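You operate a simulated robot arm through the tools that you are given. There is no shell and no other tool.

Carry out the task below with a simulated robot arm. There is one attempt and no reset: what you move stays moved.

TASK
Press the flapping label down and rack the bottle.
Fine: turn the plate a half turn with the blue knob before pressing; the bottle goes in the blue pocket; turn the knob back; leave the other bottles. Set down upright: blue-capped sample bottle.

The check looks at the end state, three seconds after you hand in, the way a careful person would. Anything else that was tipped, shoved, dropped, spilled or broken makes it a failure.

THE ROBOT
A 7-joint arm with a two-finger parallel gripper, fixed in place. Base frame: the origin is at the foot of the arm, x ahead of it, y to its left, z up. Lengths are in m, angles in degrees, forces in N, time in s.
Its first joint turns from -166.0 to 166.0 degrees. Payload 4.4 kg.
The TCP is the grasp point between the finger pads, 0.023 m short of the fingertips. In the tool frame z runs along the fingers and y along their closing line. Largest opening 0.094 m; finger width 0.038, thickness 0.01; the body of the gripper, 0.054 by 0.096 m, starts 0.039 m behind the TCP.
Orientation is told as [roll, pitch, yaw] about the base's x, y, z axes, in that order, counted from this pose: with the fingers straight down and closing along the base's y, the tool's x points along the base's -x, its y along +y and its z along -z.

THE INTERFACE
- The arm moves only by the tool arm_command. Its arguments are lists of equal length, an entry for each row: "slide": the shift along the tool's x, y, z in m, a list of three; "rotation": the turn, a rotation vector about the tool's x, y, z in degrees, a list of three; "gripper": the finger opening in m, from 0 to 0.094. In form: {"slide": [[tx, ty, tz], ...], "rotation": [[ax, ay, az], ...], "gripper": [gripper, ...]}. A call has 1 to 20 rows; each row is the pose to reach, as a shift and turn from the pose commanded when the call began, along the tool's axes at that moment. Rows are played at 5 a second. More than 0.05 m and 8.6 degrees between two rows, or a gripper value outside its range, and nothing of the call is played. A pose out of reach is approached as far as the arm can. The call stops where the force on the tool passes 40 N (or 10 N more than at its start, if that is more) or the arm is blocked; 0.2 s more then pass. The fingers move at their own pace (about 0.072 m/s each) and stop on an object; they squeeze with about 40 N. The grip force told is the motor's: it shows also when the fingers shut on nothing. Time passes only in rows, and 0.2 s behind the last, so rows that repeat a pose let the fingers close. The reply holds the time, the measured pose of the TCP, the force on the tool along the base axes, the opening and the grip force, in the units named above and with some noise, with the torque about the TCP (base axes, N m) and any sound that the robot's microphone picked up.
- Cameras (640 x 400 px; columns grow to the right, rows downward): "scene" is fixed at [0.0518, 0.6579, 1.4926]; the picture's right is [-0.52, -0.85, 0.00], its down [-0.33, 0.20, -0.92] and it looks along [0.79, -0.48, -0.38] (base axes); focal length 325 px, centre (320, 200). "wrist" rides on the gripper at [0.086, 0.016, -0.074] in the tool frame; the picture's right is [-0.18, 0.98, 0.00], its down [-0.58, -0.11, -0.81] and it looks along [-0.79, -0.15, 0.59] (tool axes); focal length 243 px, centre (320, 200). There is no depth. A picture from a camera that has moved, and an enlarged one, comes with that camera's place and axes in the base frame and with its lens. The place of the scene camera against the robot may be out by one fixed shift of up to 0.025 m in any direction.
- snapshot(camera): a new picture of that camera. The clock stands still meanwhile.
- inspect(camera, box): a new picture of the part [left, top, right, bottom] of that camera's present view, enlarged. The clock stands still meanwhile.
- close_job(): hands the job in; it is judged then, once.

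Nothing tells you positions but the pictures and the camera data. Unless the task says otherwise, let go and move clear before handing in.

The tools are called after "Call:" as a command line: name --argument value ..., lists and objects as JSON in quotes. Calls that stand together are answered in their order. arm_command: Moves the arm, as the interface text tells. Its arguments: {"type":"object","properties":{"slide":{"type":"array","items":{"type":"array","items":{"type":"number"}}},"rotation":{"type":"array","items":{"type":"array","items":{"type":"number"}}},"gripper":{"type":"array","items":{"type":"number"}}},"required":["slide","rotation","gripper"]} The other tools are called the same way: snapshot (camera) takes a picture; inspect (camera, box) takes an enlarged picture of a part of a camera's view; close_job () hands the job in.

At the start:

```text
clock: 0.0
eef_pos: [0.567, 0.2712, 1.2169]
tcp_rot: [-0.1, -0.1, -0.1]
ft_force: [-1.3, -0.1, 0.0]
ft_torque: [0.01, 0.01, 0.0]
grip_width: 0.0942
finger_force: 0.0
```

scene: 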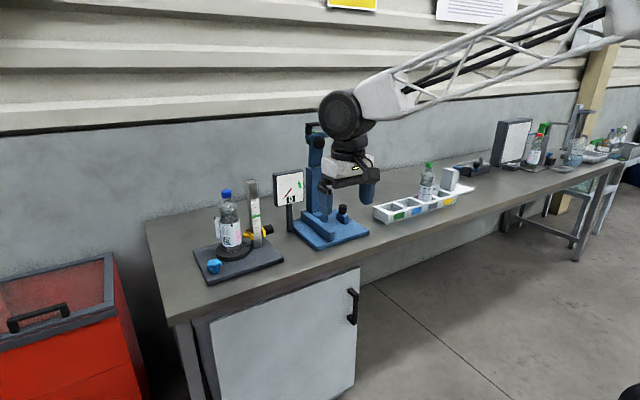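
wrist: 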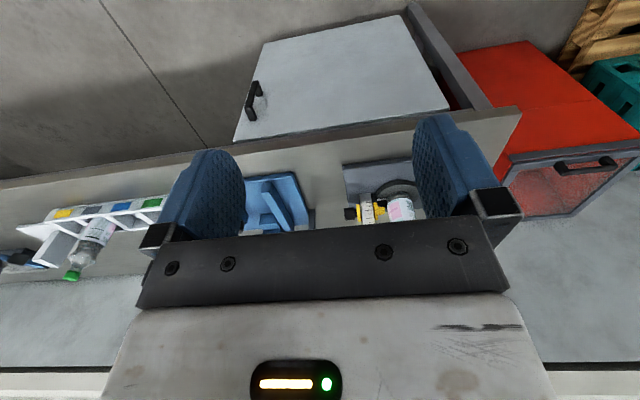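

I see a bench with a blue-capped bottle on a dark plate with a blue knob at its corner, a rack with coloured pockets, and other bottles. I'll look closer before moving.

Call:
inspect --camera "scene" --box '[180, 160, 310, 290]'

Call:
inspect --camera "scene" --box '[350, 140, 490, 240]'

Call:
inspect --camera "scene" --box '[260, 110, 400, 260]'

Call:
inspect --camera "wrist" --box '[0, 140, 200, 300]'

Call:
inspect --camera "wrist" --box '[230, 140, 430, 260]'

```text
3.08 times, centred on (245, 225) of scene
camera zoom: at [0.0518, 0.6579, 1.4926], right [-0.52, -0.85, 0.0], down [-0.33, 0.2, -0.92], along [0.79, -0.48, -0.38], focal length 999 px, centre (551, 123)
```

zoom: 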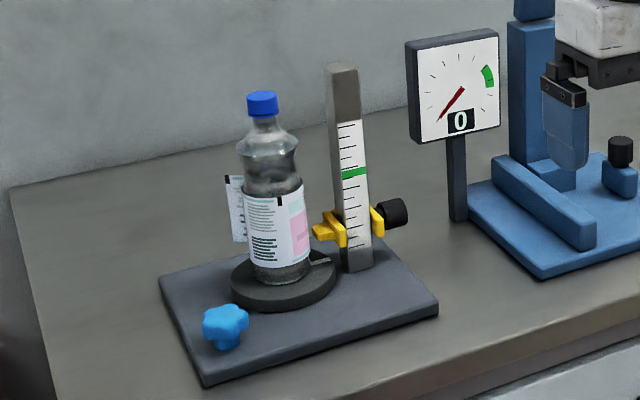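

```text
4.00 times, centred on (420, 190) of scene
camera zoom: at [0.0518, 0.6579, 1.4926], right [-0.52, -0.85, 0.0], down [-0.33, 0.2, -0.92], along [0.79, -0.48, -0.38], focal length 1298 px, centre (-80, 240)
```

zoom: 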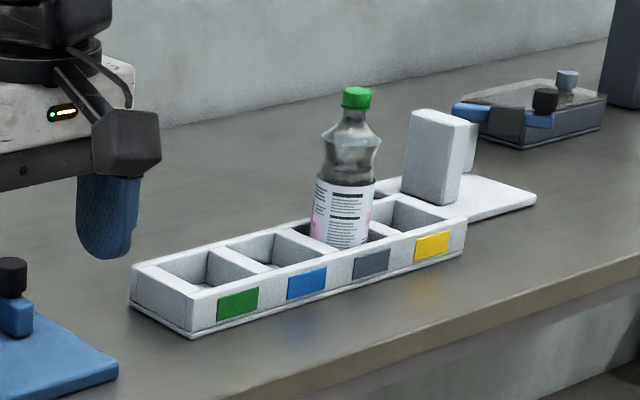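

```text
2.67 times, centred on (330, 185) of scene
camera zoom: at [0.0518, 0.6579, 1.4926], right [-0.52, -0.85, 0.0], down [-0.33, 0.2, -0.92], along [0.79, -0.48, -0.38], focal length 866 px, centre (293, 240)
```

zoom: 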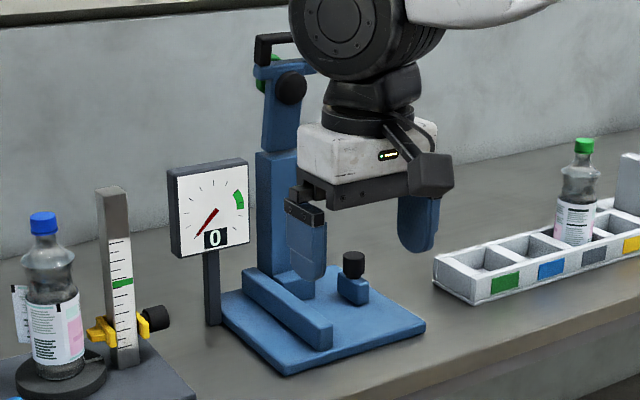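

```text
2.50 times, centred on (100, 220) of wrist
camera zoom: at [0.4796, 0.2886, 1.2917], right [0.18, 0.98, 0.0], down [0.58, -0.11, 0.81], along [0.79, -0.15, -0.59], focal length 606 px, centre (870, 150)
```

zoom: 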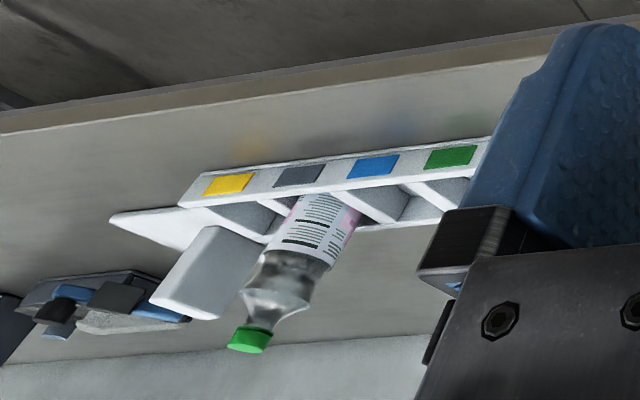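

```text
3.20 times, centred on (330, 200) of wrist
camera zoom: at [0.4796, 0.2886, 1.2917], right [0.18, 0.98, 0.0], down [0.58, -0.11, 0.81], along [0.79, -0.15, -0.59], focal length 776 px, centre (288, 200)
```

zoom: 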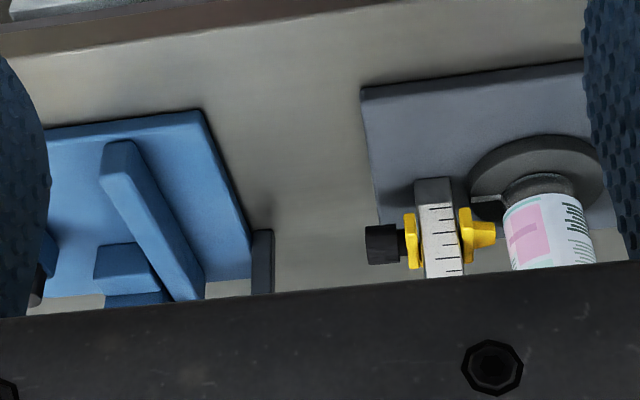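

I see the blue-capped bottle on a round turntable (about x 1.05, y 0.40, z 0.88), a five-lobed blue knob at the plate's near-left corner, and a rack to the right with green, blue, grey and yellow pockets. The grey pocket holds a green-capped bottle. I'll raise and shift the arm to survey and triangulate with the wrist camera.

Call:
arm_command --slide '[[0.02, 0.03, -0.03], [0.04, 0.06, -0.06], [0.06, 0.09, -0.09], [0.08, 0.12, -0.12], [0.1, 0.14, -0.16], [0.12, 0.14, -0.2]]' --rotation '[[0, 0, 0], [0, 0, 0], [0, 0, 0], [0, 0, 0], [0, 0, 0], [0, 0, 0]]' --gripper '[0.094, 0.094, 0.094, 0.094, 0.094, 0.094]'

Call:
snapshot --camera "wrist"

Call:
snapshot --camera "scene"

```text
clock: 1.4
eef_pos: [0.4464, 0.4134, 1.4141]
tcp_rot: [-0.1, 0.1, 0.0]
ft_force: [0.0, -0.4, -0.7]
ft_torque: [-0.04, -0.01, -0.01]
grip_width: 0.094
finger_force: 0.1
```

```text
taken
camera wrist: at [0.3606, 0.4314, 1.4889], right [0.18, 0.98, 0.0], down [0.58, -0.11, 0.81], along [0.79, -0.15, -0.59], focal length 243 px, centre (320, 200)
```

wrist: 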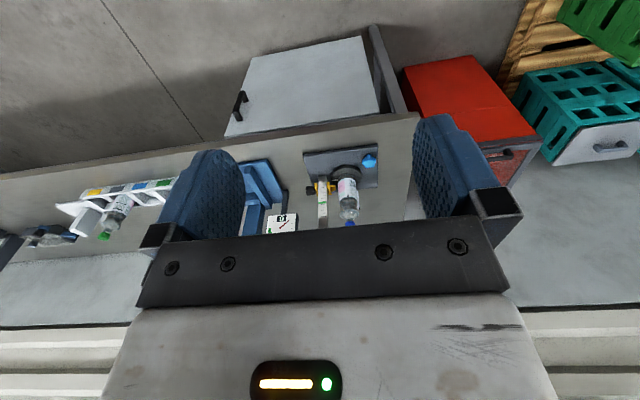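

```text
taken
```

scene: 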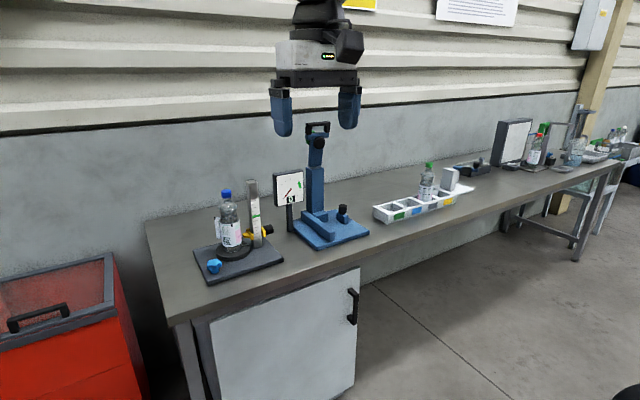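

Call:
inspect --camera "wrist" --box '[290, 130, 420, 240]'

Call:
inspect --camera "wrist" --box '[0, 150, 180, 270]'

Call:
inspect --camera "scene" --box '[190, 175, 300, 290]'

```text
3.64 times, centred on (355, 185) of wrist
camera zoom: at [0.3606, 0.4314, 1.4889], right [0.18, 0.98, 0.0], down [0.58, -0.11, 0.81], along [0.79, -0.15, -0.59], focal length 882 px, centre (193, 254)
```

zoom: 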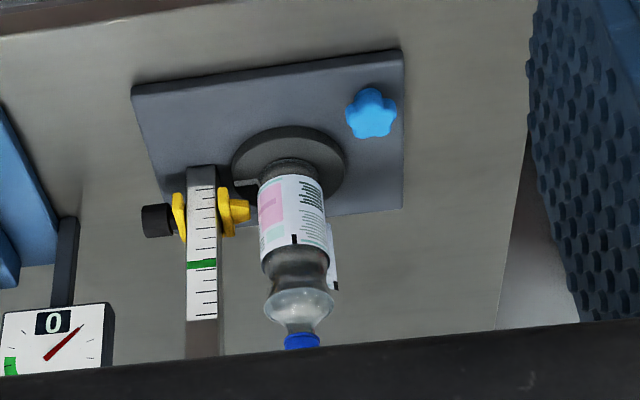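

```text
3.33 times, centred on (90, 210) of wrist
camera zoom: at [0.3606, 0.4314, 1.4889], right [0.18, 0.98, 0.0], down [0.58, -0.11, 0.81], along [0.79, -0.15, -0.59], focal length 809 px, centre (1087, 167)
```

zoom: 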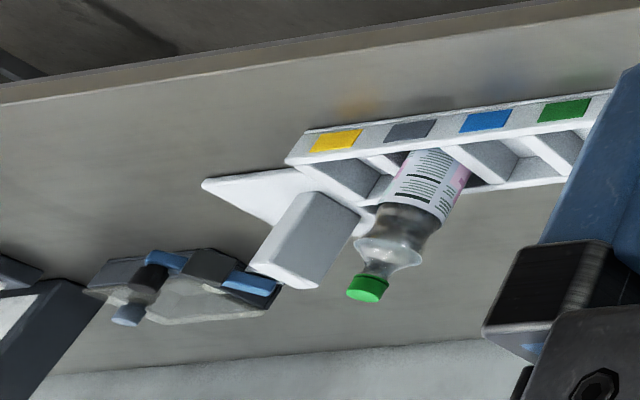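

```text
3.48 times, centred on (245, 232) of scene
camera zoom: at [0.0518, 0.6579, 1.4926], right [-0.52, -0.85, 0.0], down [-0.33, 0.2, -0.92], along [0.79, -0.48, -0.38], focal length 1129 px, centre (581, 87)
```

zoom: 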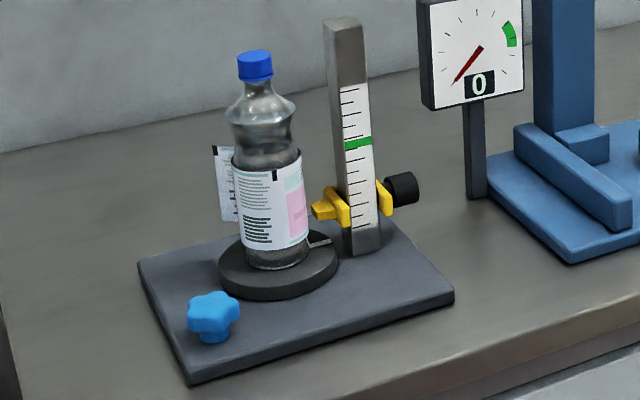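

The wrist views triangulate the turntable at about (1.04, 0.405, 0.885) and the knob at about (0.964, 0.488, 0.90), which is close to the edge of tool-down reach. I'll go forward high above the station to test the reach and get a steeper view.

Call:
arm_command --slide '[[-0.04, 0, 0], [-0.08, 0, 0], [-0.12, 0, 0], [-0.16, 0, 0], [-0.2, 0, 0], [-0.24, 0, 0], [-0.28, 0, 0], [-0.32, 0, 0], [-0.32, 0, 0]]' --rotation '[[0, 0, 0], [0, 0, 0], [0, 0, 0], [0, 0, 0], [0, 0, 0], [0, 0, 0], [0, 0, 0], [0, 0, 0], [0, 0, 0]]' --gripper '[0.094, 0.094, 0.094, 0.094, 0.094, 0.094, 0.094, 0.094, 0.094]'

Call:
snapshot --camera "wrist"

Call:
snapshot --camera "scene"

```text
clock: 3.4
eef_pos: [0.7655, 0.411, 1.4178]
tcp_rot: [-0.1, 0.0, 0.0]
ft_force: [-0.1, 0.3, 0.9]
ft_torque: [-0.02, -0.01, -0.01]
grip_width: 0.094
finger_force: 0.1
```

```text
taken
camera wrist: at [0.6787, 0.428, 1.4932], right [0.18, 0.98, 0.0], down [0.58, -0.11, 0.81], along [0.79, -0.15, -0.59], focal length 243 px, centre (320, 200)
```

wrist: 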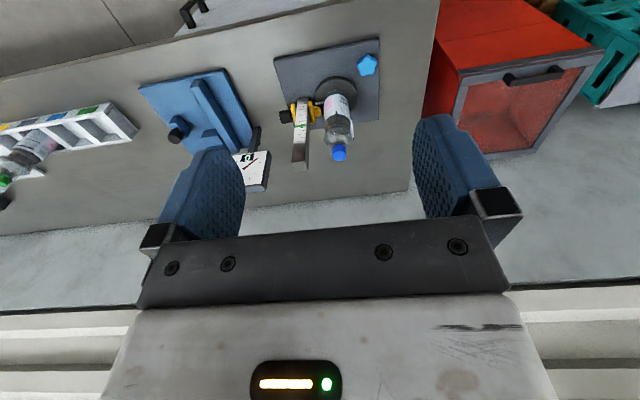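

```text
taken
```

scene: 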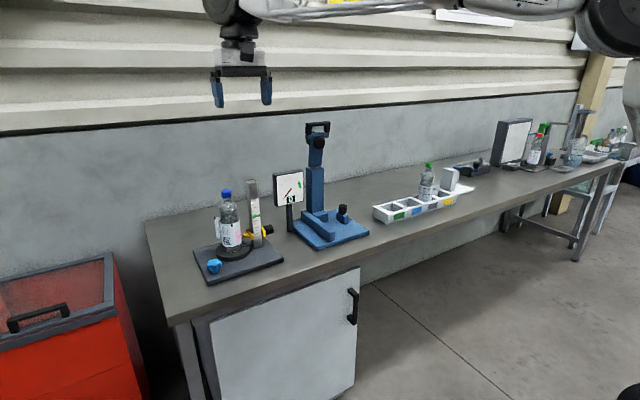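

The station is clearly visible now. I'll zoom in for accurate positions.

Call:
inspect --camera "wrist" --box '[260, 30, 400, 170]'

Call:
inspect --camera "wrist" --box '[130, 50, 280, 200]'

Call:
inspect --camera "wrist" --box '[0, 90, 150, 220]'

```text
2.86 times, centred on (330, 100) of wrist
camera zoom: at [0.6787, 0.428, 1.4932], right [0.18, 0.98, 0.0], down [0.58, -0.11, 0.81], along [0.79, -0.15, -0.59], focal length 693 px, centre (291, 486)
```

zoom: 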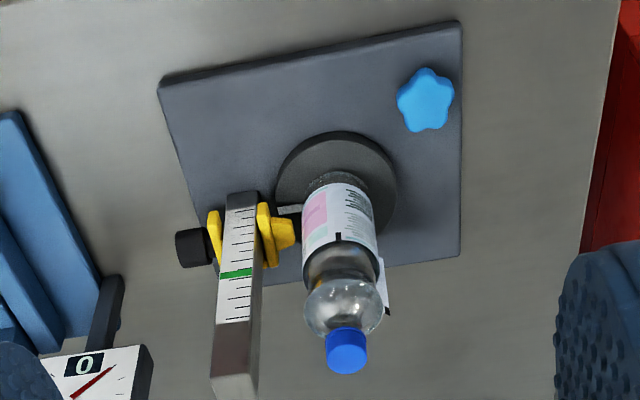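

```text
2.67 times, centred on (205, 125) of wrist
camera zoom: at [0.6787, 0.428, 1.4932], right [0.18, 0.98, 0.0], down [0.58, -0.11, 0.81], along [0.79, -0.15, -0.59], focal length 647 px, centre (627, 400)
```

zoom: 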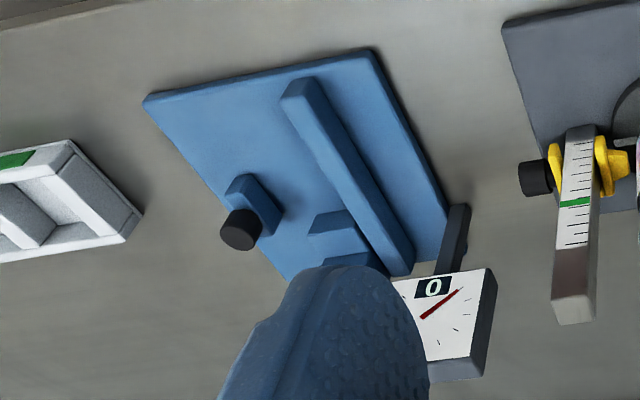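

```text
3.08 times, centred on (75, 155) of wrist
camera zoom: at [0.6787, 0.428, 1.4932], right [0.18, 0.98, 0.0], down [0.58, -0.11, 0.81], along [0.79, -0.15, -0.59], focal length 746 px, centre (1074, 338)
```

zoom: 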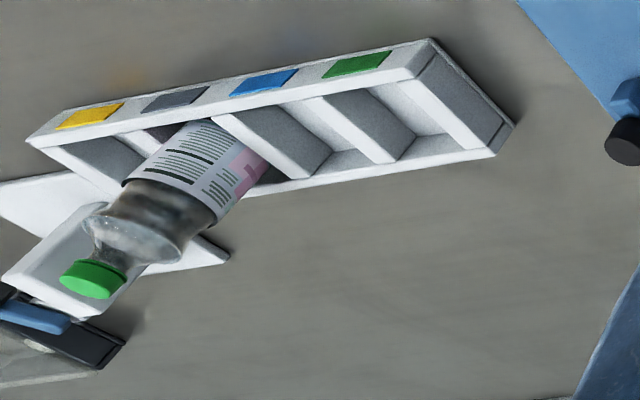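

The station plate spans x 0.92–1.145 and y 0.27–0.52. The knob is near (0.968, 0.487) with its top at z≈0.90, the bottle axis is near (1.041, 0.404), and the bottle top is at z≈1.10. Next I'll check that I can reach over the knob with the tool down.

Call:
arm_command --slide '[[-0.035, 0.015, 0.02], [-0.07, 0.03, 0.05], [-0.1, 0.045, 0.08], [-0.13, 0.06, 0.11], [-0.16, 0.07, 0.14], [-0.19, 0.076, 0.17], [-0.2, 0.076, 0.21], [-0.2, 0.076, 0.21]]' --rotation '[[0, 0, 0], [0, 0, 0], [0, 0, 0], [0, 0, 0], [0, 0, 0], [0, 0, 0], [0, 0, 0], [0, 0, 0]]' --gripper '[0.094, 0.094, 0.094, 0.094, 0.094, 0.094, 0.094, 0.094]'

Call:
snapshot --camera "wrist"

Call:
snapshot --camera "scene"

```text
clock: 5.2
eef_pos: [0.9688, 0.4858, 1.2039]
tcp_rot: [0.0, -0.1, 0.0]
ft_force: [0.7, -1.1, 0.1]
ft_torque: [-0.02, 0.03, 0.02]
grip_width: 0.0943
finger_force: 0.1
```

```text
taken
camera wrist: at [0.8817, 0.5031, 1.2781], right [0.18, 0.98, 0.0], down [0.58, -0.11, 0.81], along [0.79, -0.15, -0.59], focal length 243 px, centre (320, 200)
```

wrist: 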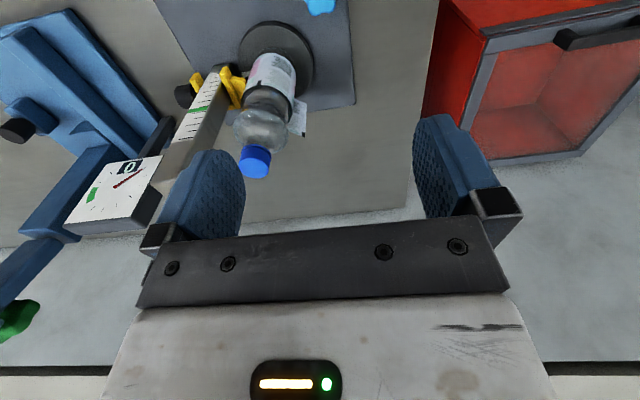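

```text
taken
```

scene: 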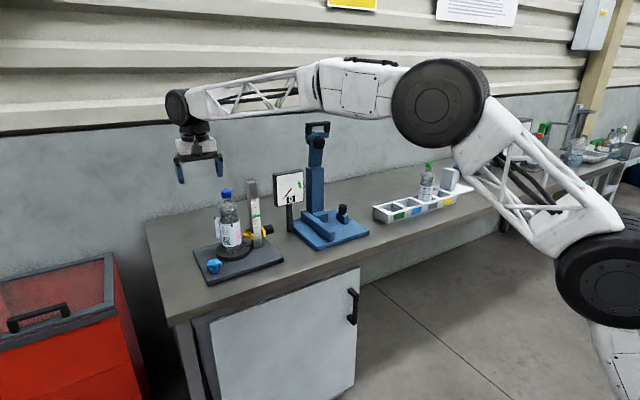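

Reach is fine here. I'll look closely at the bottle and flap from this viewpoint.

Call:
inspect --camera "wrist" --box '[180, 0, 360, 190]'

Call:
inspect --camera "scene" --box '[160, 130, 290, 290]'

```text
2.11 times, centred on (270, 95) of wrist
camera zoom: at [0.8817, 0.5031, 1.2781], right [0.18, 0.98, 0.0], down [0.58, -0.11, 0.81], along [0.79, -0.15, -0.59], focal length 511 px, centre (425, 421)
```

zoom: 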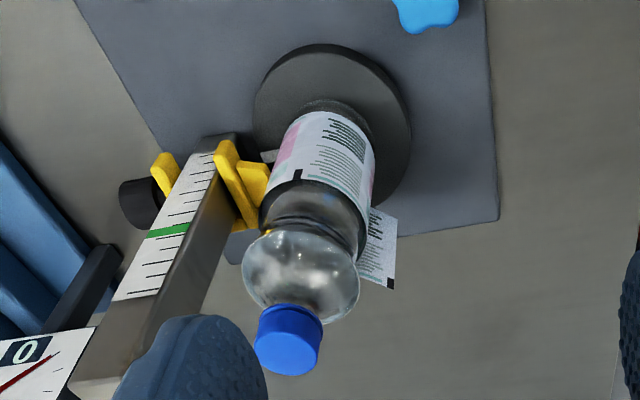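

```text
2.50 times, centred on (225, 210) of scene
camera zoom: at [0.0518, 0.6579, 1.4926], right [-0.52, -0.85, 0.0], down [-0.33, 0.2, -0.92], along [0.79, -0.48, -0.38], focal length 811 px, centre (558, 175)
```

zoom: 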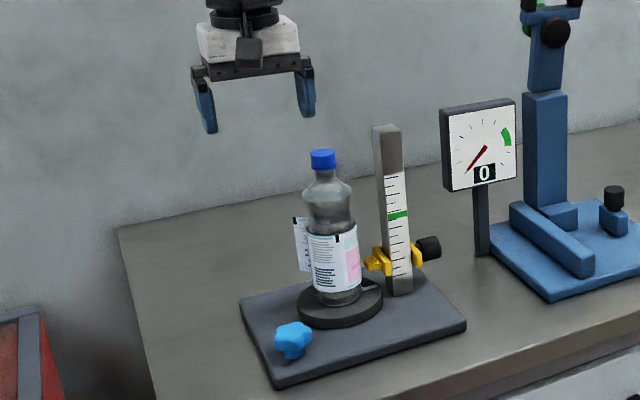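

The loose flap sticks out on the bottle's far-left side. I'll raise the arm, tilt the camera and look down on the bottle to measure how far the flap extends.

Call:
arm_command --slide '[[0, 0, -0.04], [0, -0.02, -0.08], [0, -0.05, -0.12], [-0.02, -0.07, -0.14], [-0.03, -0.08, -0.14], [-0.03, -0.08, -0.14]]' --rotation '[[0, 0, 0], [0, 4, 0], [0, 10, 0], [0, 15, 0], [0, 20, 0], [0, 20, 0]]' --gripper '[0.094, 0.094, 0.094, 0.094, 0.094, 0.094]'

Call:
snapshot --camera "wrist"

Call:
inspect --camera "wrist" --box '[230, 50, 410, 190]'

```text
clock: 6.6
eef_pos: [0.9935, 0.4044, 1.3414]
tcp_rot: [0.0, 20.0, 0.0]
ft_force: [0.5, -0.3, -0.4]
ft_torque: [-0.03, -0.04, 0.0]
grip_width: 0.094
finger_force: 0.2
out of reach, approached as far as the arm can: row 5, 6
```

```text
taken
camera wrist: at [0.9372, 0.422, 1.442], right [0.17, 0.98, -0.06], down [0.82, -0.11, 0.56], along [0.54, -0.15, -0.83], focal length 243 px, centre (320, 200)
```

wrist: 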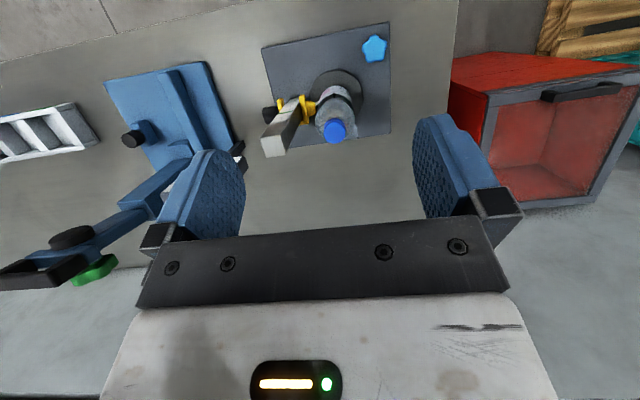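

```text
2.86 times, centred on (320, 120) of wrist
camera zoom: at [0.9372, 0.422, 1.442], right [0.17, 0.98, -0.06], down [0.82, -0.11, 0.56], along [0.54, -0.15, -0.83], focal length 693 px, centre (320, 429)
```

zoom: 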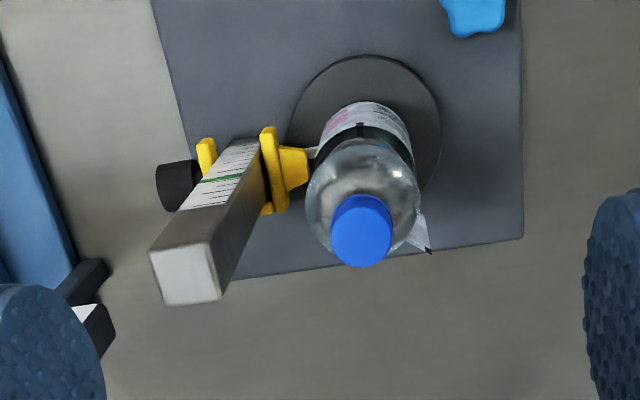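

From overhead, the flap's outer corner is at about (1.103, 0.438, 0.99), roughly 0.07 m from the turntable axis. The post face is also about 0.07 m away, so I should turn the plate counter-clockwise to swing the flap past the knob side. Now I'll look at the knob and the index mark.

Call:
inspect --camera "wrist" --box '[340, 20, 410, 80]'

Call:
inspect --camera "scene" --box '[190, 215, 290, 285]'

Call:
inspect --camera "wrist" --box '[0, 80, 150, 180]'

```text
6.67 times, centred on (375, 50) of wrist
camera zoom: at [0.9372, 0.422, 1.442], right [0.17, 0.98, -0.06], down [0.82, -0.11, 0.56], along [0.54, -0.15, -0.83], focal length 1618 px, centre (-47, 1200)
```

zoom: 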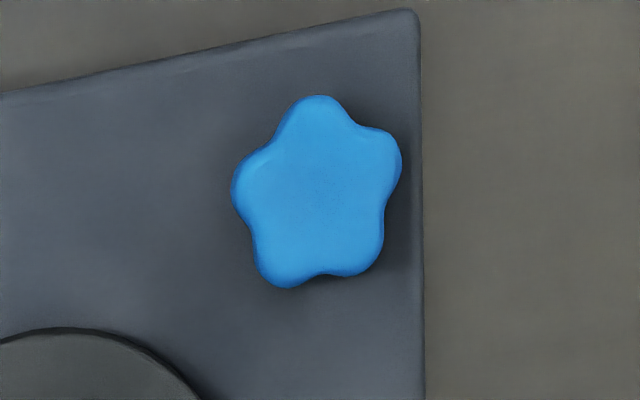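

```text
5.71 times, centred on (240, 250) of scene
camera zoom: at [0.0518, 0.6579, 1.4926], right [-0.52, -0.85, 0.0], down [-0.33, 0.2, -0.92], along [0.79, -0.48, -0.38], focal length 1855 px, centre (777, -86)
```

zoom: 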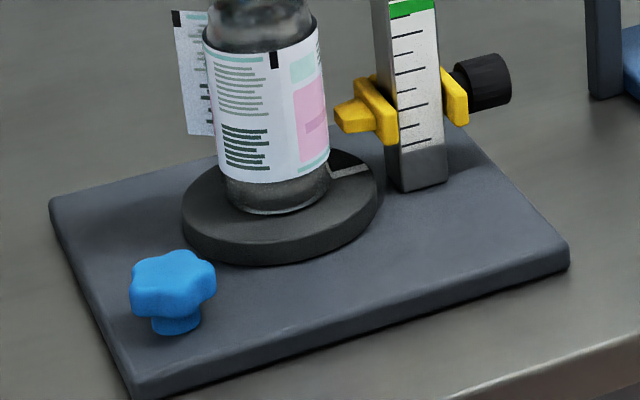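

```text
4.00 times, centred on (75, 130) of wrist
camera zoom: at [0.9372, 0.422, 1.442], right [0.17, 0.98, -0.06], down [0.82, -0.11, 0.56], along [0.54, -0.15, -0.83], focal length 970 px, centre (1300, 480)
```

zoom: 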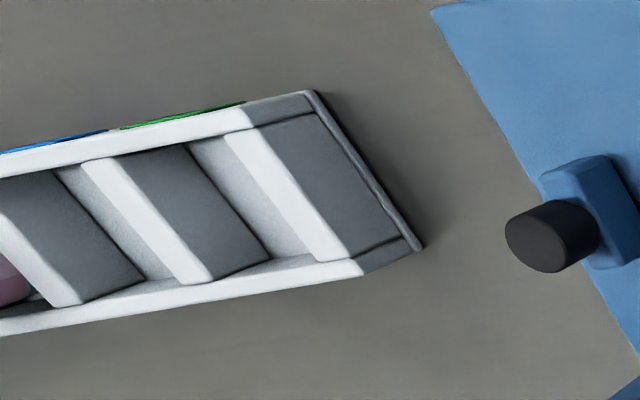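

The knob is a five-lobed star on a stem at about (0.969, 0.487), with the star at z 0.883–0.902 and a lobe pointing toward the robot. I'll straighten the tool over the knob.

Call:
arm_command --slide '[[0.0, 0.03, 0.0], [0.002, 0.06, 0.0], [0.004, 0.083, 0.02], [0.0059, 0.083, 0.0554], [0.0059, 0.083, 0.0554]]' --rotation '[[0, -5, 0], [0, -10, 0], [0, -15, 0], [0, -20, 0], [0, -20, 0]]' --gripper '[0.094, 0.094, 0.094, 0.094, 0.094]'

```text
clock: 7.8
eef_pos: [0.9671, 0.4905, 1.2911]
tcp_rot: [0.0, 0.0, 0.0]
ft_force: [-0.5, -1.1, 0.0]
ft_torque: [0.01, -0.04, 0.02]
grip_width: 0.0939
finger_force: 0.0
```

The tool is now upright over the knob. I'll yaw so the narrow side of the gripper faces the bottle, which also lines it up with a stable lobe grip, then descend part-way.

Call:
arm_command --slide '[[0, 0, 0.02], [0, 0, 0.04], [0, 0, 0.06], [-0.001, -0.002, 0.09], [-0.002, -0.0035, 0.12], [-0.002, -0.0035, 0.15], [-0.002, -0.0035, 0.18], [-0.002, -0.0035, 0.22], [-0.002, -0.0035, 0.26], [-0.002, -0.0035, 0.29], [-0.002, -0.0035, 0.29]]' --rotation '[[0, 0, 8], [0, 0, 16], [0, 0, 24], [0, 0, 32], [0, 0, 40], [0, 0, 48], [0, 0, 54], [0, 0, 54], [0, 0, 54], [0, 0, 54], [0, 0, 54]]' --gripper '[0.094, 0.09, 0.09, 0.085, 0.085, 0.085, 0.085, 0.085, 0.085, 0.085, 0.085]'

Call:
snapshot --camera "wrist"

Call:
inspect --camera "scene" --box '[160, 160, 290, 290]'

```text
clock: 10.2
eef_pos: [0.9659, 0.4849, 1.0006]
tcp_rot: [-0.1, 0.0, -54.0]
ft_force: [0.1, -0.8, 0.3]
ft_torque: [0.04, 0.03, 0.01]
grip_width: 0.085
finger_force: 0.0
```

```text
taken
camera wrist: at [0.9288, 0.5656, 1.0754], right [0.9, 0.43, 0.0], down [0.25, -0.53, 0.81], along [0.35, -0.73, -0.59], focal length 243 px, centre (320, 200)
```

wrist: 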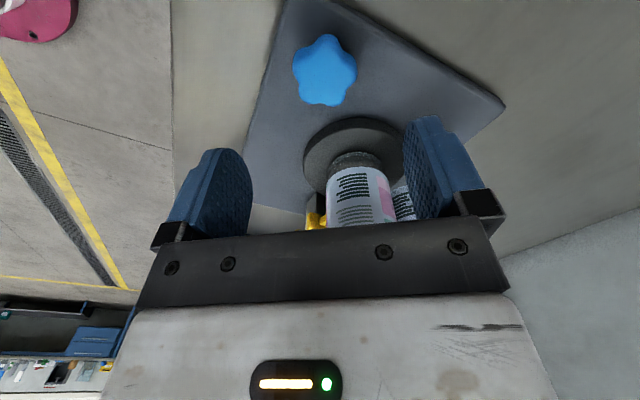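

```text
3.08 times, centred on (225, 225) of scene
camera zoom: at [0.0518, 0.6579, 1.4926], right [-0.52, -0.85, 0.0], down [-0.33, 0.2, -0.92], along [0.79, -0.48, -0.38], focal length 999 px, centre (612, 123)
```

zoom: 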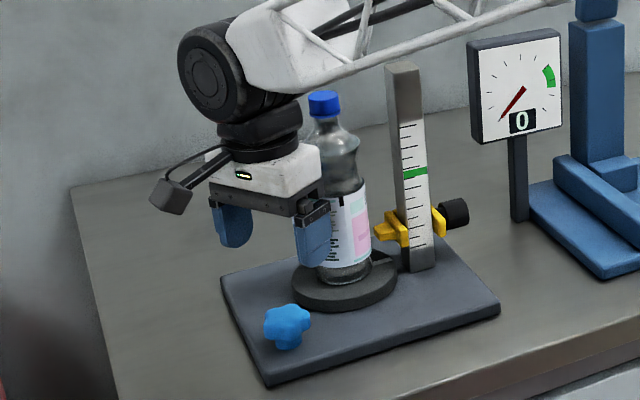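

The gripper is above the knob with its narrow side to the bottle. Before lowering it beside the bottle, I'll check the clearances on the gripper body.

Call:
inspect --camera "scene" --box '[180, 165, 270, 245]'

Call:
inspect --camera "wrist" --box '[250, 0, 450, 240]'

```text
5.00 times, centred on (225, 205) of scene
camera zoom: at [0.0518, 0.6579, 1.4926], right [-0.52, -0.85, 0.0], down [-0.33, 0.2, -0.92], along [0.79, -0.48, -0.38], focal length 1623 px, centre (795, 175)
```

zoom: 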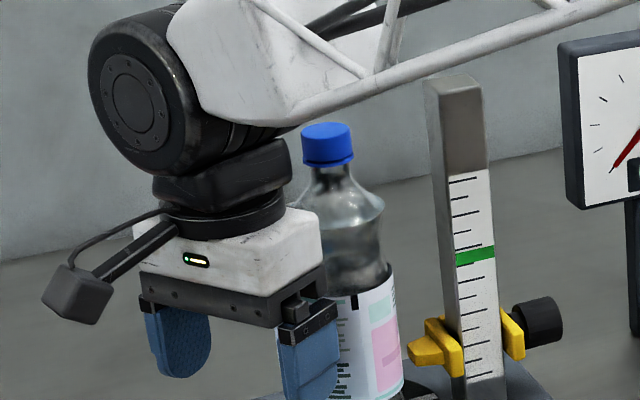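

```text
1.67 times, centred on (350, 120) of wrist
camera zoom: at [0.9288, 0.5656, 1.0754], right [0.9, 0.43, 0.0], down [0.25, -0.53, 0.81], along [0.35, -0.73, -0.59], focal length 404 px, centre (270, 333)
```

zoom: 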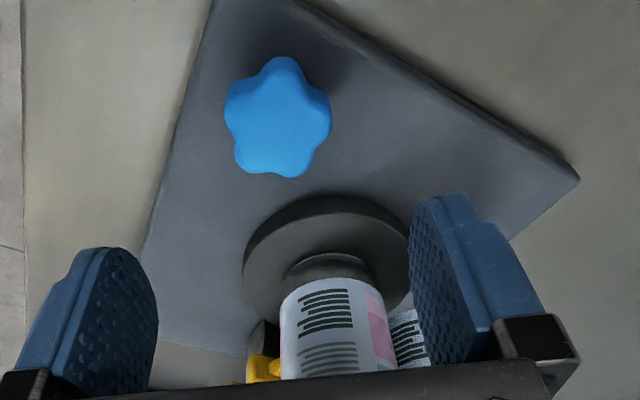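

The clearances look adequate: about 3 cm from forearm to bottle, with the body narrow side toward it. The knob centre is at (0.969, 0.488) with lobes near 38°, 110° and so on, so I'll descend around the knob without closing yet.

Call:
arm_command --slide '[[0.0007, 0.0042, 0.02], [0.0007, 0.0042, 0.04], [0.0007, 0.0042, 0.06], [0.0007, 0.0042, 0.075], [0.0007, 0.0042, 0.088], [0.0007, 0.0042, 0.097], [0.0007, 0.0042, 0.097]]' --rotation '[[0, 0, 0], [0, 0, 0], [0, 0, 0], [0, 0, 0], [0, 0, 0], [0, 0, 0], [0, 0, 0]]' --gripper '[0.085, 0.085, 0.085, 0.085, 0.085, 0.085, 0.085]'

Call:
snapshot --camera "wrist"

Call:
inspect --camera "scene" --box '[170, 170, 290, 290]'

```text
clock: 11.8
eef_pos: [0.9712, 0.4872, 0.9072]
tcp_rot: [0.0, 0.0, -54.0]
ft_force: [0.1, -0.2, 1.2]
ft_torque: [0.0, -0.01, -0.02]
grip_width: 0.0851
finger_force: 0.0
```

```text
taken
camera wrist: at [0.9338, 0.5691, 0.9813], right [0.9, 0.43, 0.0], down [0.25, -0.53, 0.81], along [0.35, -0.73, -0.59], focal length 243 px, centre (320, 200)
```

wrist: 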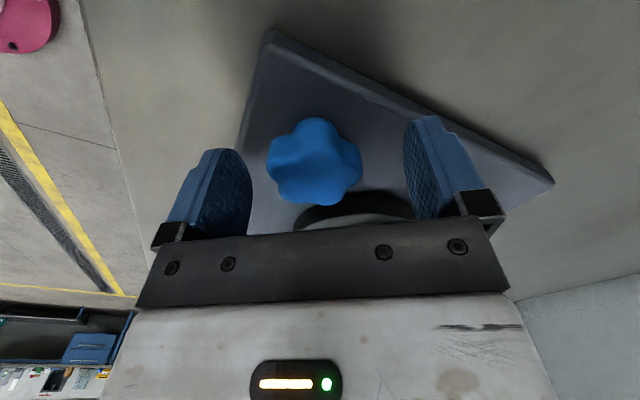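

```text
3.33 times, centred on (230, 230) of scene
camera zoom: at [0.0518, 0.6579, 1.4926], right [-0.52, -0.85, 0.0], down [-0.33, 0.2, -0.92], along [0.79, -0.48, -0.38], focal length 1082 px, centre (620, 100)
```

zoom: 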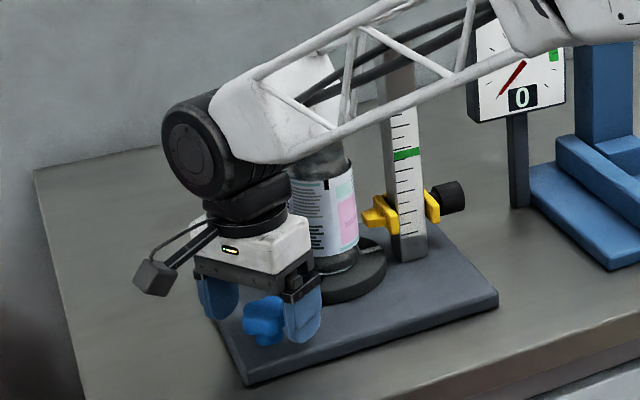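

The fingers straddle the knob with a small offset. I'll nudge to centre and close on it.

Call:
arm_command --slide '[[0.0015, -0.002, 0.003], [0.0015, -0.002, 0.003], [0.0015, -0.002, 0.003], [0.0015, -0.002, 0.003], [0.0015, -0.002, 0.003]]' --rotation '[[0, 0, 0], [0, 0, 0], [0, 0, 0], [0, 0, 0], [0, 0, 0]]' --gripper '[0.07, 0.06, 0.05, 0.03, 0.03]'

Call:
snapshot --camera "wrist"

Call:
inspect --camera "scene" --box '[190, 210, 290, 290]'

```text
clock: 13.0
eef_pos: [0.9686, 0.4882, 0.904]
tcp_rot: [-0.1, 0.0, -54.0]
ft_force: [-25.6, -25.3, 7.5]
ft_torque: [-0.56, 0.07, -0.12]
grip_width: 0.0461
finger_force: 18.7
```

```text
taken
camera wrist: at [0.9314, 0.5687, 0.978], right [0.9, 0.43, 0.0], down [0.25, -0.53, 0.81], along [0.35, -0.73, -0.59], focal length 243 px, centre (320, 200)
```

wrist: 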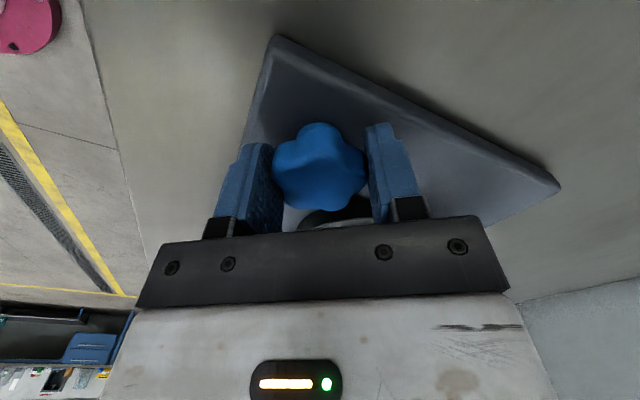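

```text
5.00 times, centred on (240, 250) of scene
camera zoom: at [0.0518, 0.6579, 1.4926], right [-0.52, -0.85, 0.0], down [-0.33, 0.2, -0.92], along [0.79, -0.48, -0.38], focal length 1623 px, centre (720, -50)
```

zoom: 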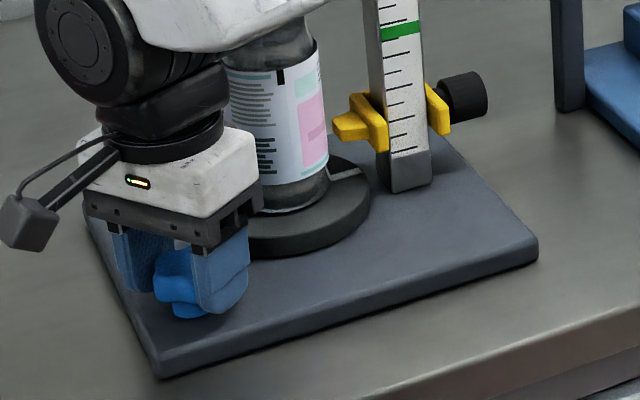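

The knob is gripped at 46 mm, but there's a sideways reaction of about 36 N, so the tool sits a couple of millimetres off the knob axis. I'll ease it along −tool y to relieve that.

Call:
arm_command --slide '[[0, -0.001, 0], [0, -0.002, 0], [0, -0.002, 0]]' --rotation '[[0, 0, 0], [0, 0, 0], [0, 0, 0]]' --gripper '[0.03, 0.03, 0.03]'

```text
clock: 13.8
eef_pos: [0.9684, 0.4878, 0.9035]
tcp_rot: [0.1, -0.1, -54.0]
ft_force: [12.2, -6.2, -3.8]
ft_torque: [0.25, 0.29, 0.01]
grip_width: 0.0441
finger_force: 44.7
```

That's balanced now, with a 45 N grip and low side force. I'll make a small counter-clockwise test turn and see how the plate responds.

Call:
arm_command --slide '[[0, 0, 0], [0, 0, 0], [0, 0, 0], [0, 0, 0]]' --rotation '[[0, 0, -6], [0, 0, -12], [0, 0, -18], [0, 0, -18]]' --gripper '[0.03, 0.03, 0.03, 0.03]'

Call:
inspect --camera "scene" --box '[190, 210, 290, 290]'

Call:
snapshot --camera "wrist"

```text
clock: 14.8
eef_pos: [0.9677, 0.4873, 0.9038]
tcp_rot: [-0.1, -0.1, -36.0]
ft_force: [-11.1, -6.9, 5.8]
ft_torque: [-0.55, 0.01, -0.09]
grip_width: 0.0443
finger_force: 44.8
stopped in row 4: the force on the tool passed its limit at 41 N (the readings are from after the stop); the commanded pose is now the measured one
```

```text
5.00 times, centred on (240, 250) of scene
camera zoom: at [0.0518, 0.6579, 1.4926], right [-0.52, -0.85, 0.0], down [-0.33, 0.2, -0.92], along [0.79, -0.48, -0.38], focal length 1623 px, centre (720, -50)
```

zoom: 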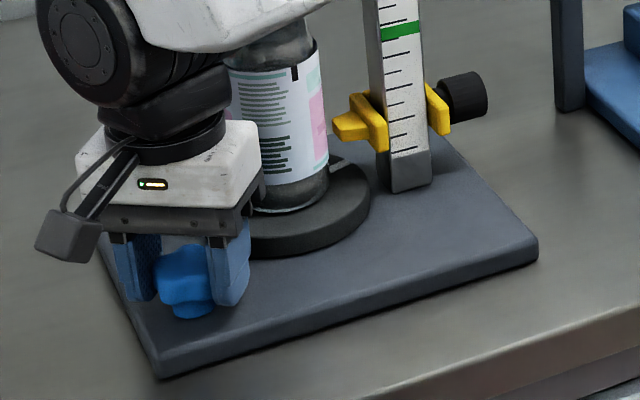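

```text
taken
camera wrist: at [0.907, 0.5522, 0.978], right [0.73, 0.69, 0.0], down [0.41, -0.43, 0.81], along [0.55, -0.59, -0.59], focal length 243 px, centre (320, 200)
```

wrist: 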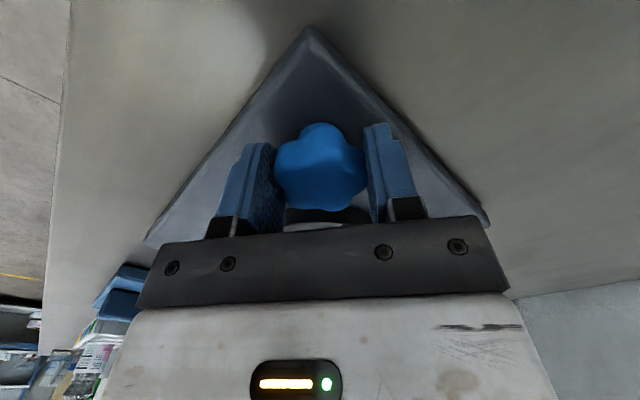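

The plate turns counter-clockwise with the knob at about 1:1, and the bottle turns with it. Side force builds from a slight axis offset, so I'll turn in small increments and correct as I go.

Call:
arm_command --slide '[[0, -0.0006, 0], [0, -0.0006, 0], [0, -0.0006, 0]]' --rotation '[[0, 0, -3], [0, 0, -6], [0, 0, -6]]' --gripper '[0.03, 0.03, 0.03]'

```text
clock: 15.6
eef_pos: [0.9676, 0.488, 0.9027]
tcp_rot: [0.0, 0.0, -30.0]
ft_force: [20.3, 6.8, 0.6]
ft_torque: [0.32, -0.84, 0.05]
grip_width: 0.0442
finger_force: 45.4
```

Call:
arm_command --slide '[[-0.0003, 0.0002, 0], [-0.0004, 0.0002, 0], [-0.0004, 0.0002, 0]]' --rotation '[[0, 0, -3], [0, 0, -6], [0, 0, -6]]' --gripper '[0.03, 0.03, 0.03]'

```text
clock: 16.4
eef_pos: [0.9675, 0.4865, 0.9032]
tcp_rot: [-0.1, 0.1, -23.9]
ft_force: [-32.6, -3.1, 16.4]
ft_torque: [-0.21, 0.32, -0.02]
grip_width: 0.0444
finger_force: 44.8
```

Call:
arm_command --slide '[[0, 0, 0]]' --rotation '[[0, 0, 0]]' --gripper '[0.03]'

Call:
arm_command --slide '[[0, 0, 0]]' --rotation '[[0, 0, 0]]' --gripper '[0.03]'

Call:
inspect --camera "scene" --box '[190, 210, 290, 290]'

```text
clock: 16.8
eef_pos: [0.9669, 0.4865, 0.9035]
tcp_rot: [0.0, 0.1, -24.0]
ft_force: [-33.6, -1.2, 17.5]
ft_torque: [0.29, 0.74, -0.07]
grip_width: 0.0443
finger_force: 44.6
```

```text
clock: 17.2
eef_pos: [0.9679, 0.4863, 0.9028]
tcp_rot: [0.0, 0.0, -23.9]
ft_force: [-34.4, -0.1, 16.4]
ft_torque: [0.03, 0.71, -0.05]
grip_width: 0.0442
finger_force: 45.3
```

```text
5.00 times, centred on (240, 250) of scene
camera zoom: at [0.0518, 0.6579, 1.4926], right [-0.52, -0.85, 0.0], down [-0.33, 0.2, -0.92], along [0.79, -0.48, -0.38], focal length 1623 px, centre (720, -50)
```

zoom: 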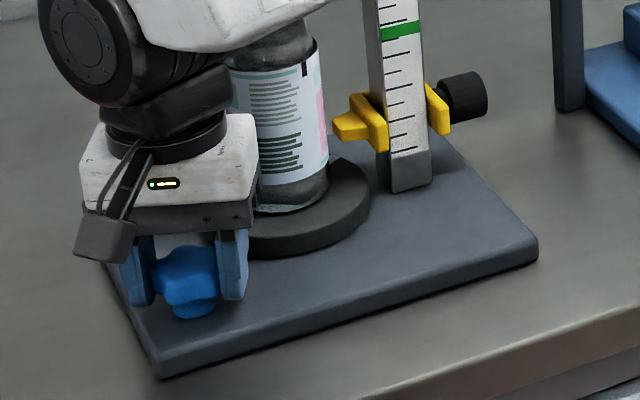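

The arm is very stiff, so the loads come from sub-millimetre axis error. I'll compensate with small shifts based on the estimated knob axis and continue.

Call:
arm_command --slide '[[0.00034, -0.0003, 0], [0.00034, -0.00037, 0], [0.00034, -0.00037, 0]]' --rotation '[[0, 0, -3], [0, 0, -6], [0, 0, -6]]' --gripper '[0.03, 0.03, 0.03]'

```text
clock: 18.0
eef_pos: [0.9675, 0.4853, 0.9025]
tcp_rot: [0.0, 0.0, -17.9]
ft_force: [-33.6, 8.2, 13.9]
ft_torque: [-0.09, -0.42, -0.02]
grip_width: 0.0445
finger_force: 45.4
```

I've turned about 36° so far. I'll try a gentler squeeze so the pads can slide slightly instead of loading the arm.

Call:
arm_command --slide '[[0, 0, 0], [0, 0, 0]]' --rotation '[[0, 0, 0], [0, 0, 0]]' --gripper '[0.043, 0.043]'

Call:
inspect --camera "scene" --box '[190, 190, 290, 290]'

```text
clock: 18.6
eef_pos: [0.9677, 0.4858, 0.9044]
tcp_rot: [0.1, 0.0, -17.9]
ft_force: [-32.9, 14.1, 11.8]
ft_torque: [0.24, -0.04, 0.02]
grip_width: 0.0444
finger_force: 44.3
```

```text
4.00 times, centred on (240, 240) of scene
camera zoom: at [0.0518, 0.6579, 1.4926], right [-0.52, -0.85, 0.0], down [-0.33, 0.2, -0.92], along [0.79, -0.48, -0.38], focal length 1298 px, centre (640, 40)
```

zoom: 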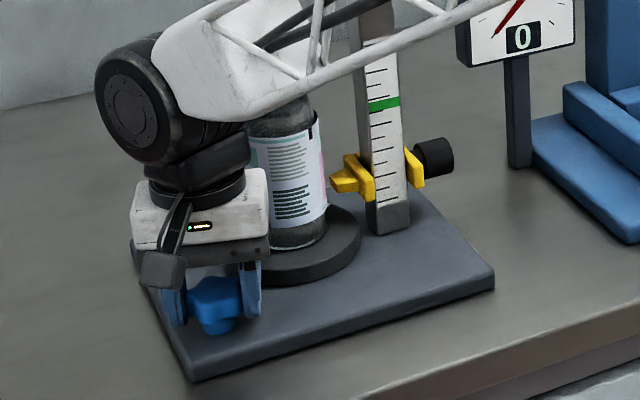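

Call:
arm_command --slide '[[0.00054, 4e-05, 0], [0.00054, 4e-05, 0]]' --rotation '[[0, 0, 0], [0, 0, 0]]' --gripper '[0.03, 0.03]'

```text
clock: 19.2
eef_pos: [0.9671, 0.4859, 0.9034]
tcp_rot: [0.0, 0.0, -17.9]
ft_force: [-5.3, 23.9, 5.9]
ft_torque: [0.74, 0.31, 0.04]
grip_width: 0.0444
finger_force: 44.7
```

The fit now suggests the knob axis is near (0.971, 0.485). With that compensation built in I'll continue a bit further.

Call:
arm_command --slide '[[0.0001, 0.0003, 0], [0.0001, 0.0001, 0], [0.0001, 0.0, 0], [0.0001, 0.0, 0]]' --rotation '[[0, 0, -4], [0, 0, -8], [0, 0, -12], [0, 0, -12]]' --gripper '[0.03, 0.03, 0.03, 0.03]'

```text
clock: 20.2
eef_pos: [0.9677, 0.4853, 0.9018]
tcp_rot: [0.0, 0.0, -6.0]
ft_force: [-6.1, -16.5, 15.5]
ft_torque: [-0.47, -0.61, 0.0]
grip_width: 0.044
finger_force: 45.3
```

Call:
arm_command --slide '[[0, -0.0007, 0], [0, -0.001, 0], [0, -0.0012, 0], [0, -0.0012, 0]]' --rotation '[[0, 0, -4], [0, 0, -8], [0, 0, -12], [0, 0, -12]]' --gripper '[0.03, 0.03, 0.03, 0.03]'

Call:
inspect --camera "scene" --box '[190, 190, 290, 290]'

```text
clock: 21.3
eef_pos: [0.9681, 0.484, 0.903]
tcp_rot: [0.1, 0.0, 6.0]
ft_force: [5.7, -1.7, -0.2]
ft_torque: [-0.15, 0.08, 0.0]
grip_width: 0.0441
finger_force: 44.9
stopped in row 4: the force on the tool passed its limit at 41 N (the readings are from after the stop); the commanded pose is now the measured one
```

```text
4.00 times, centred on (240, 240) of scene
camera zoom: at [0.0518, 0.6579, 1.4926], right [-0.52, -0.85, 0.0], down [-0.33, 0.2, -0.92], along [0.79, -0.48, -0.38], focal length 1298 px, centre (640, 40)
```

zoom: 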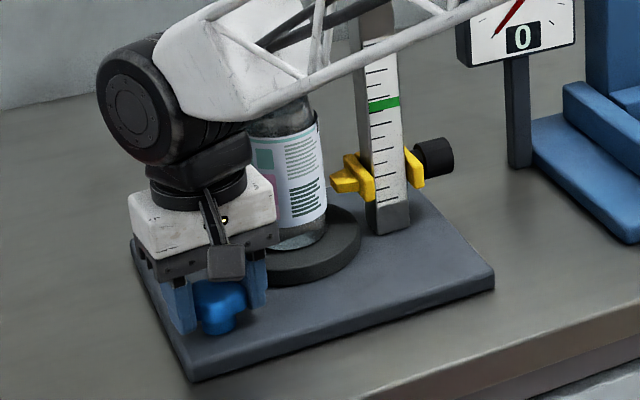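

The plate has turned about 60° so far. I'll release the knob and re-grip, centred on the fitted axis, for the next stroke.

Call:
arm_command --slide '[[0, 0, 0], [0, 0, 0], [0, 0, 0]]' --rotation '[[0, 0, 0], [0, 0, 0], [0, 0, 0]]' --gripper '[0.06, 0.07, 0.07]'

Call:
snapshot --camera "wrist"

Call:
inspect --camera "scene" --box '[190, 190, 290, 290]'

```text
clock: 22.1
eef_pos: [0.967, 0.4843, 0.9036]
tcp_rot: [0.0, 0.0, 6.2]
ft_force: [0.6, 0.8, 0.0]
ft_torque: [-0.01, -0.05, 0.0]
grip_width: 0.07
finger_force: 0.0
```

```text
taken
camera wrist: at [0.8797, 0.4934, 0.9779], right [0.08, 1.0, 0.0], down [0.59, -0.05, 0.81], along [0.8, -0.06, -0.59], focal length 243 px, centre (320, 200)
```

wrist: 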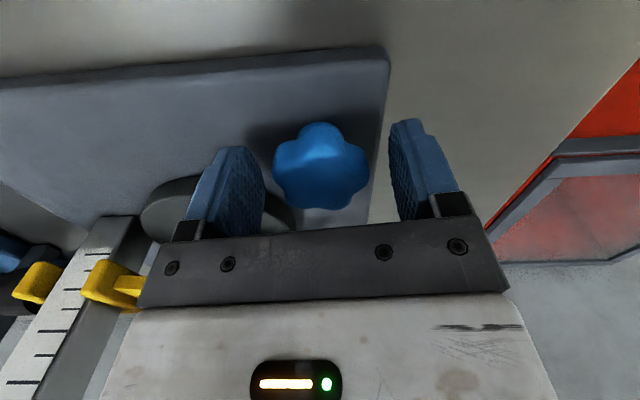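

```text
4.00 times, centred on (240, 240) of scene
camera zoom: at [0.0518, 0.6579, 1.4926], right [-0.52, -0.85, 0.0], down [-0.33, 0.2, -0.92], along [0.79, -0.48, -0.38], focal length 1298 px, centre (640, 40)
```

zoom: 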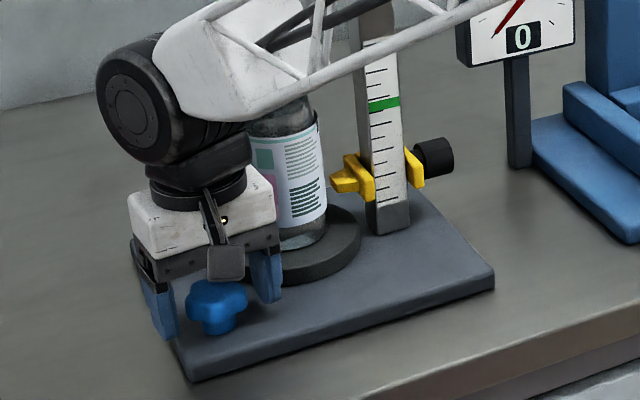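

The plate stays put. I'll rotate the open gripper back 72° about the knob axis.

Call:
arm_command --slide '[[-0.001, 0.0002, 0], [-0.002, 0.0004, 0], [-0.003, 0.0006, 0], [-0.0038, 0.0006, 0], [-0.0038, 0.0006, 0], [-0.0038, 0.0006, 0], [-0.0038, 0.0006, 0], [-0.0038, 0.0006, 0], [-0.0038, 0.0006, 0], [-0.0038, 0.0006, 0]]' --rotation '[[0, 0, 8], [0, 0, 16], [0, 0, 24], [0, 0, 32], [0, 0, 40], [0, 0, 48], [0, 0, 56], [0, 0, 64], [0, 0, 72], [0, 0, 72]]' --gripper '[0.07, 0.07, 0.07, 0.07, 0.07, 0.07, 0.07, 0.07, 0.07, 0.07]'

Call:
snapshot --camera "wrist"

```text
clock: 24.3
eef_pos: [0.9715, 0.486, 0.9029]
tcp_rot: [0.0, 0.0, -66.0]
ft_force: [-0.1, -0.4, -1.0]
ft_torque: [-0.01, -0.01, -0.01]
grip_width: 0.07
finger_force: 0.0
```

```text
taken
camera wrist: at [0.9504, 0.5733, 0.9778], right [0.97, 0.23, 0.0], down [0.14, -0.58, 0.81], along [0.19, -0.78, -0.59], focal length 243 px, centre (320, 200)
```

wrist: 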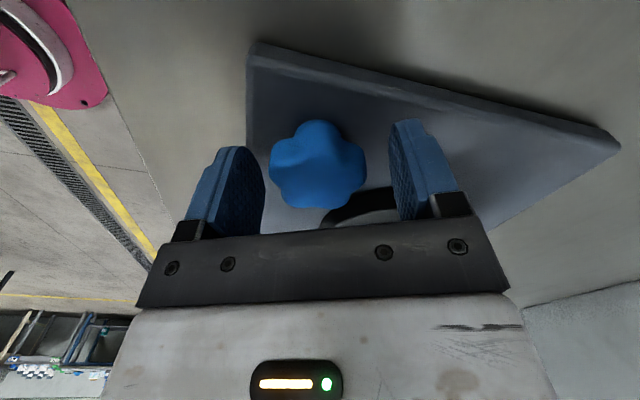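

Now I'll centre it and close on the knob again.

Call:
arm_command --slide '[[-0.0007, -0.0011, 0], [-0.0007, -0.0011, 0], [-0.0007, -0.0011, 0], [-0.0007, -0.0011, 0], [-0.0007, -0.0011, 0], [-0.0007, -0.0011, 0]]' --rotation '[[0, 0, 0], [0, 0, 0], [0, 0, 0], [0, 0, 0], [0, 0, 0], [0, 0, 0]]' --gripper '[0.07, 0.055, 0.05, 0.045, 0.03, 0.03]'

```text
clock: 25.7
eef_pos: [0.9703, 0.4852, 0.9042]
tcp_rot: [0.0, 0.0, -65.9]
ft_force: [-20.8, -12.0, 5.7]
ft_torque: [-0.28, 0.42, -0.01]
grip_width: 0.0442
finger_force: 45.1
```

Call:
arm_command --slide '[[0, -0.0005, 0], [0, -0.0005, 0], [0, -0.0005, 0], [0, -0.0005, 0]]' --rotation '[[0, 0, -4], [0, 0, -8], [0, 0, -12], [0, 0, -12]]' --gripper '[0.03, 0.03, 0.03, 0.03]'

```text
clock: 26.7
eef_pos: [0.9701, 0.4854, 0.9035]
tcp_rot: [0.0, 0.0, -53.8]
ft_force: [-4.7, 10.1, -0.8]
ft_torque: [-0.3, 0.03, 0.01]
grip_width: 0.0441
finger_force: 45.2
```

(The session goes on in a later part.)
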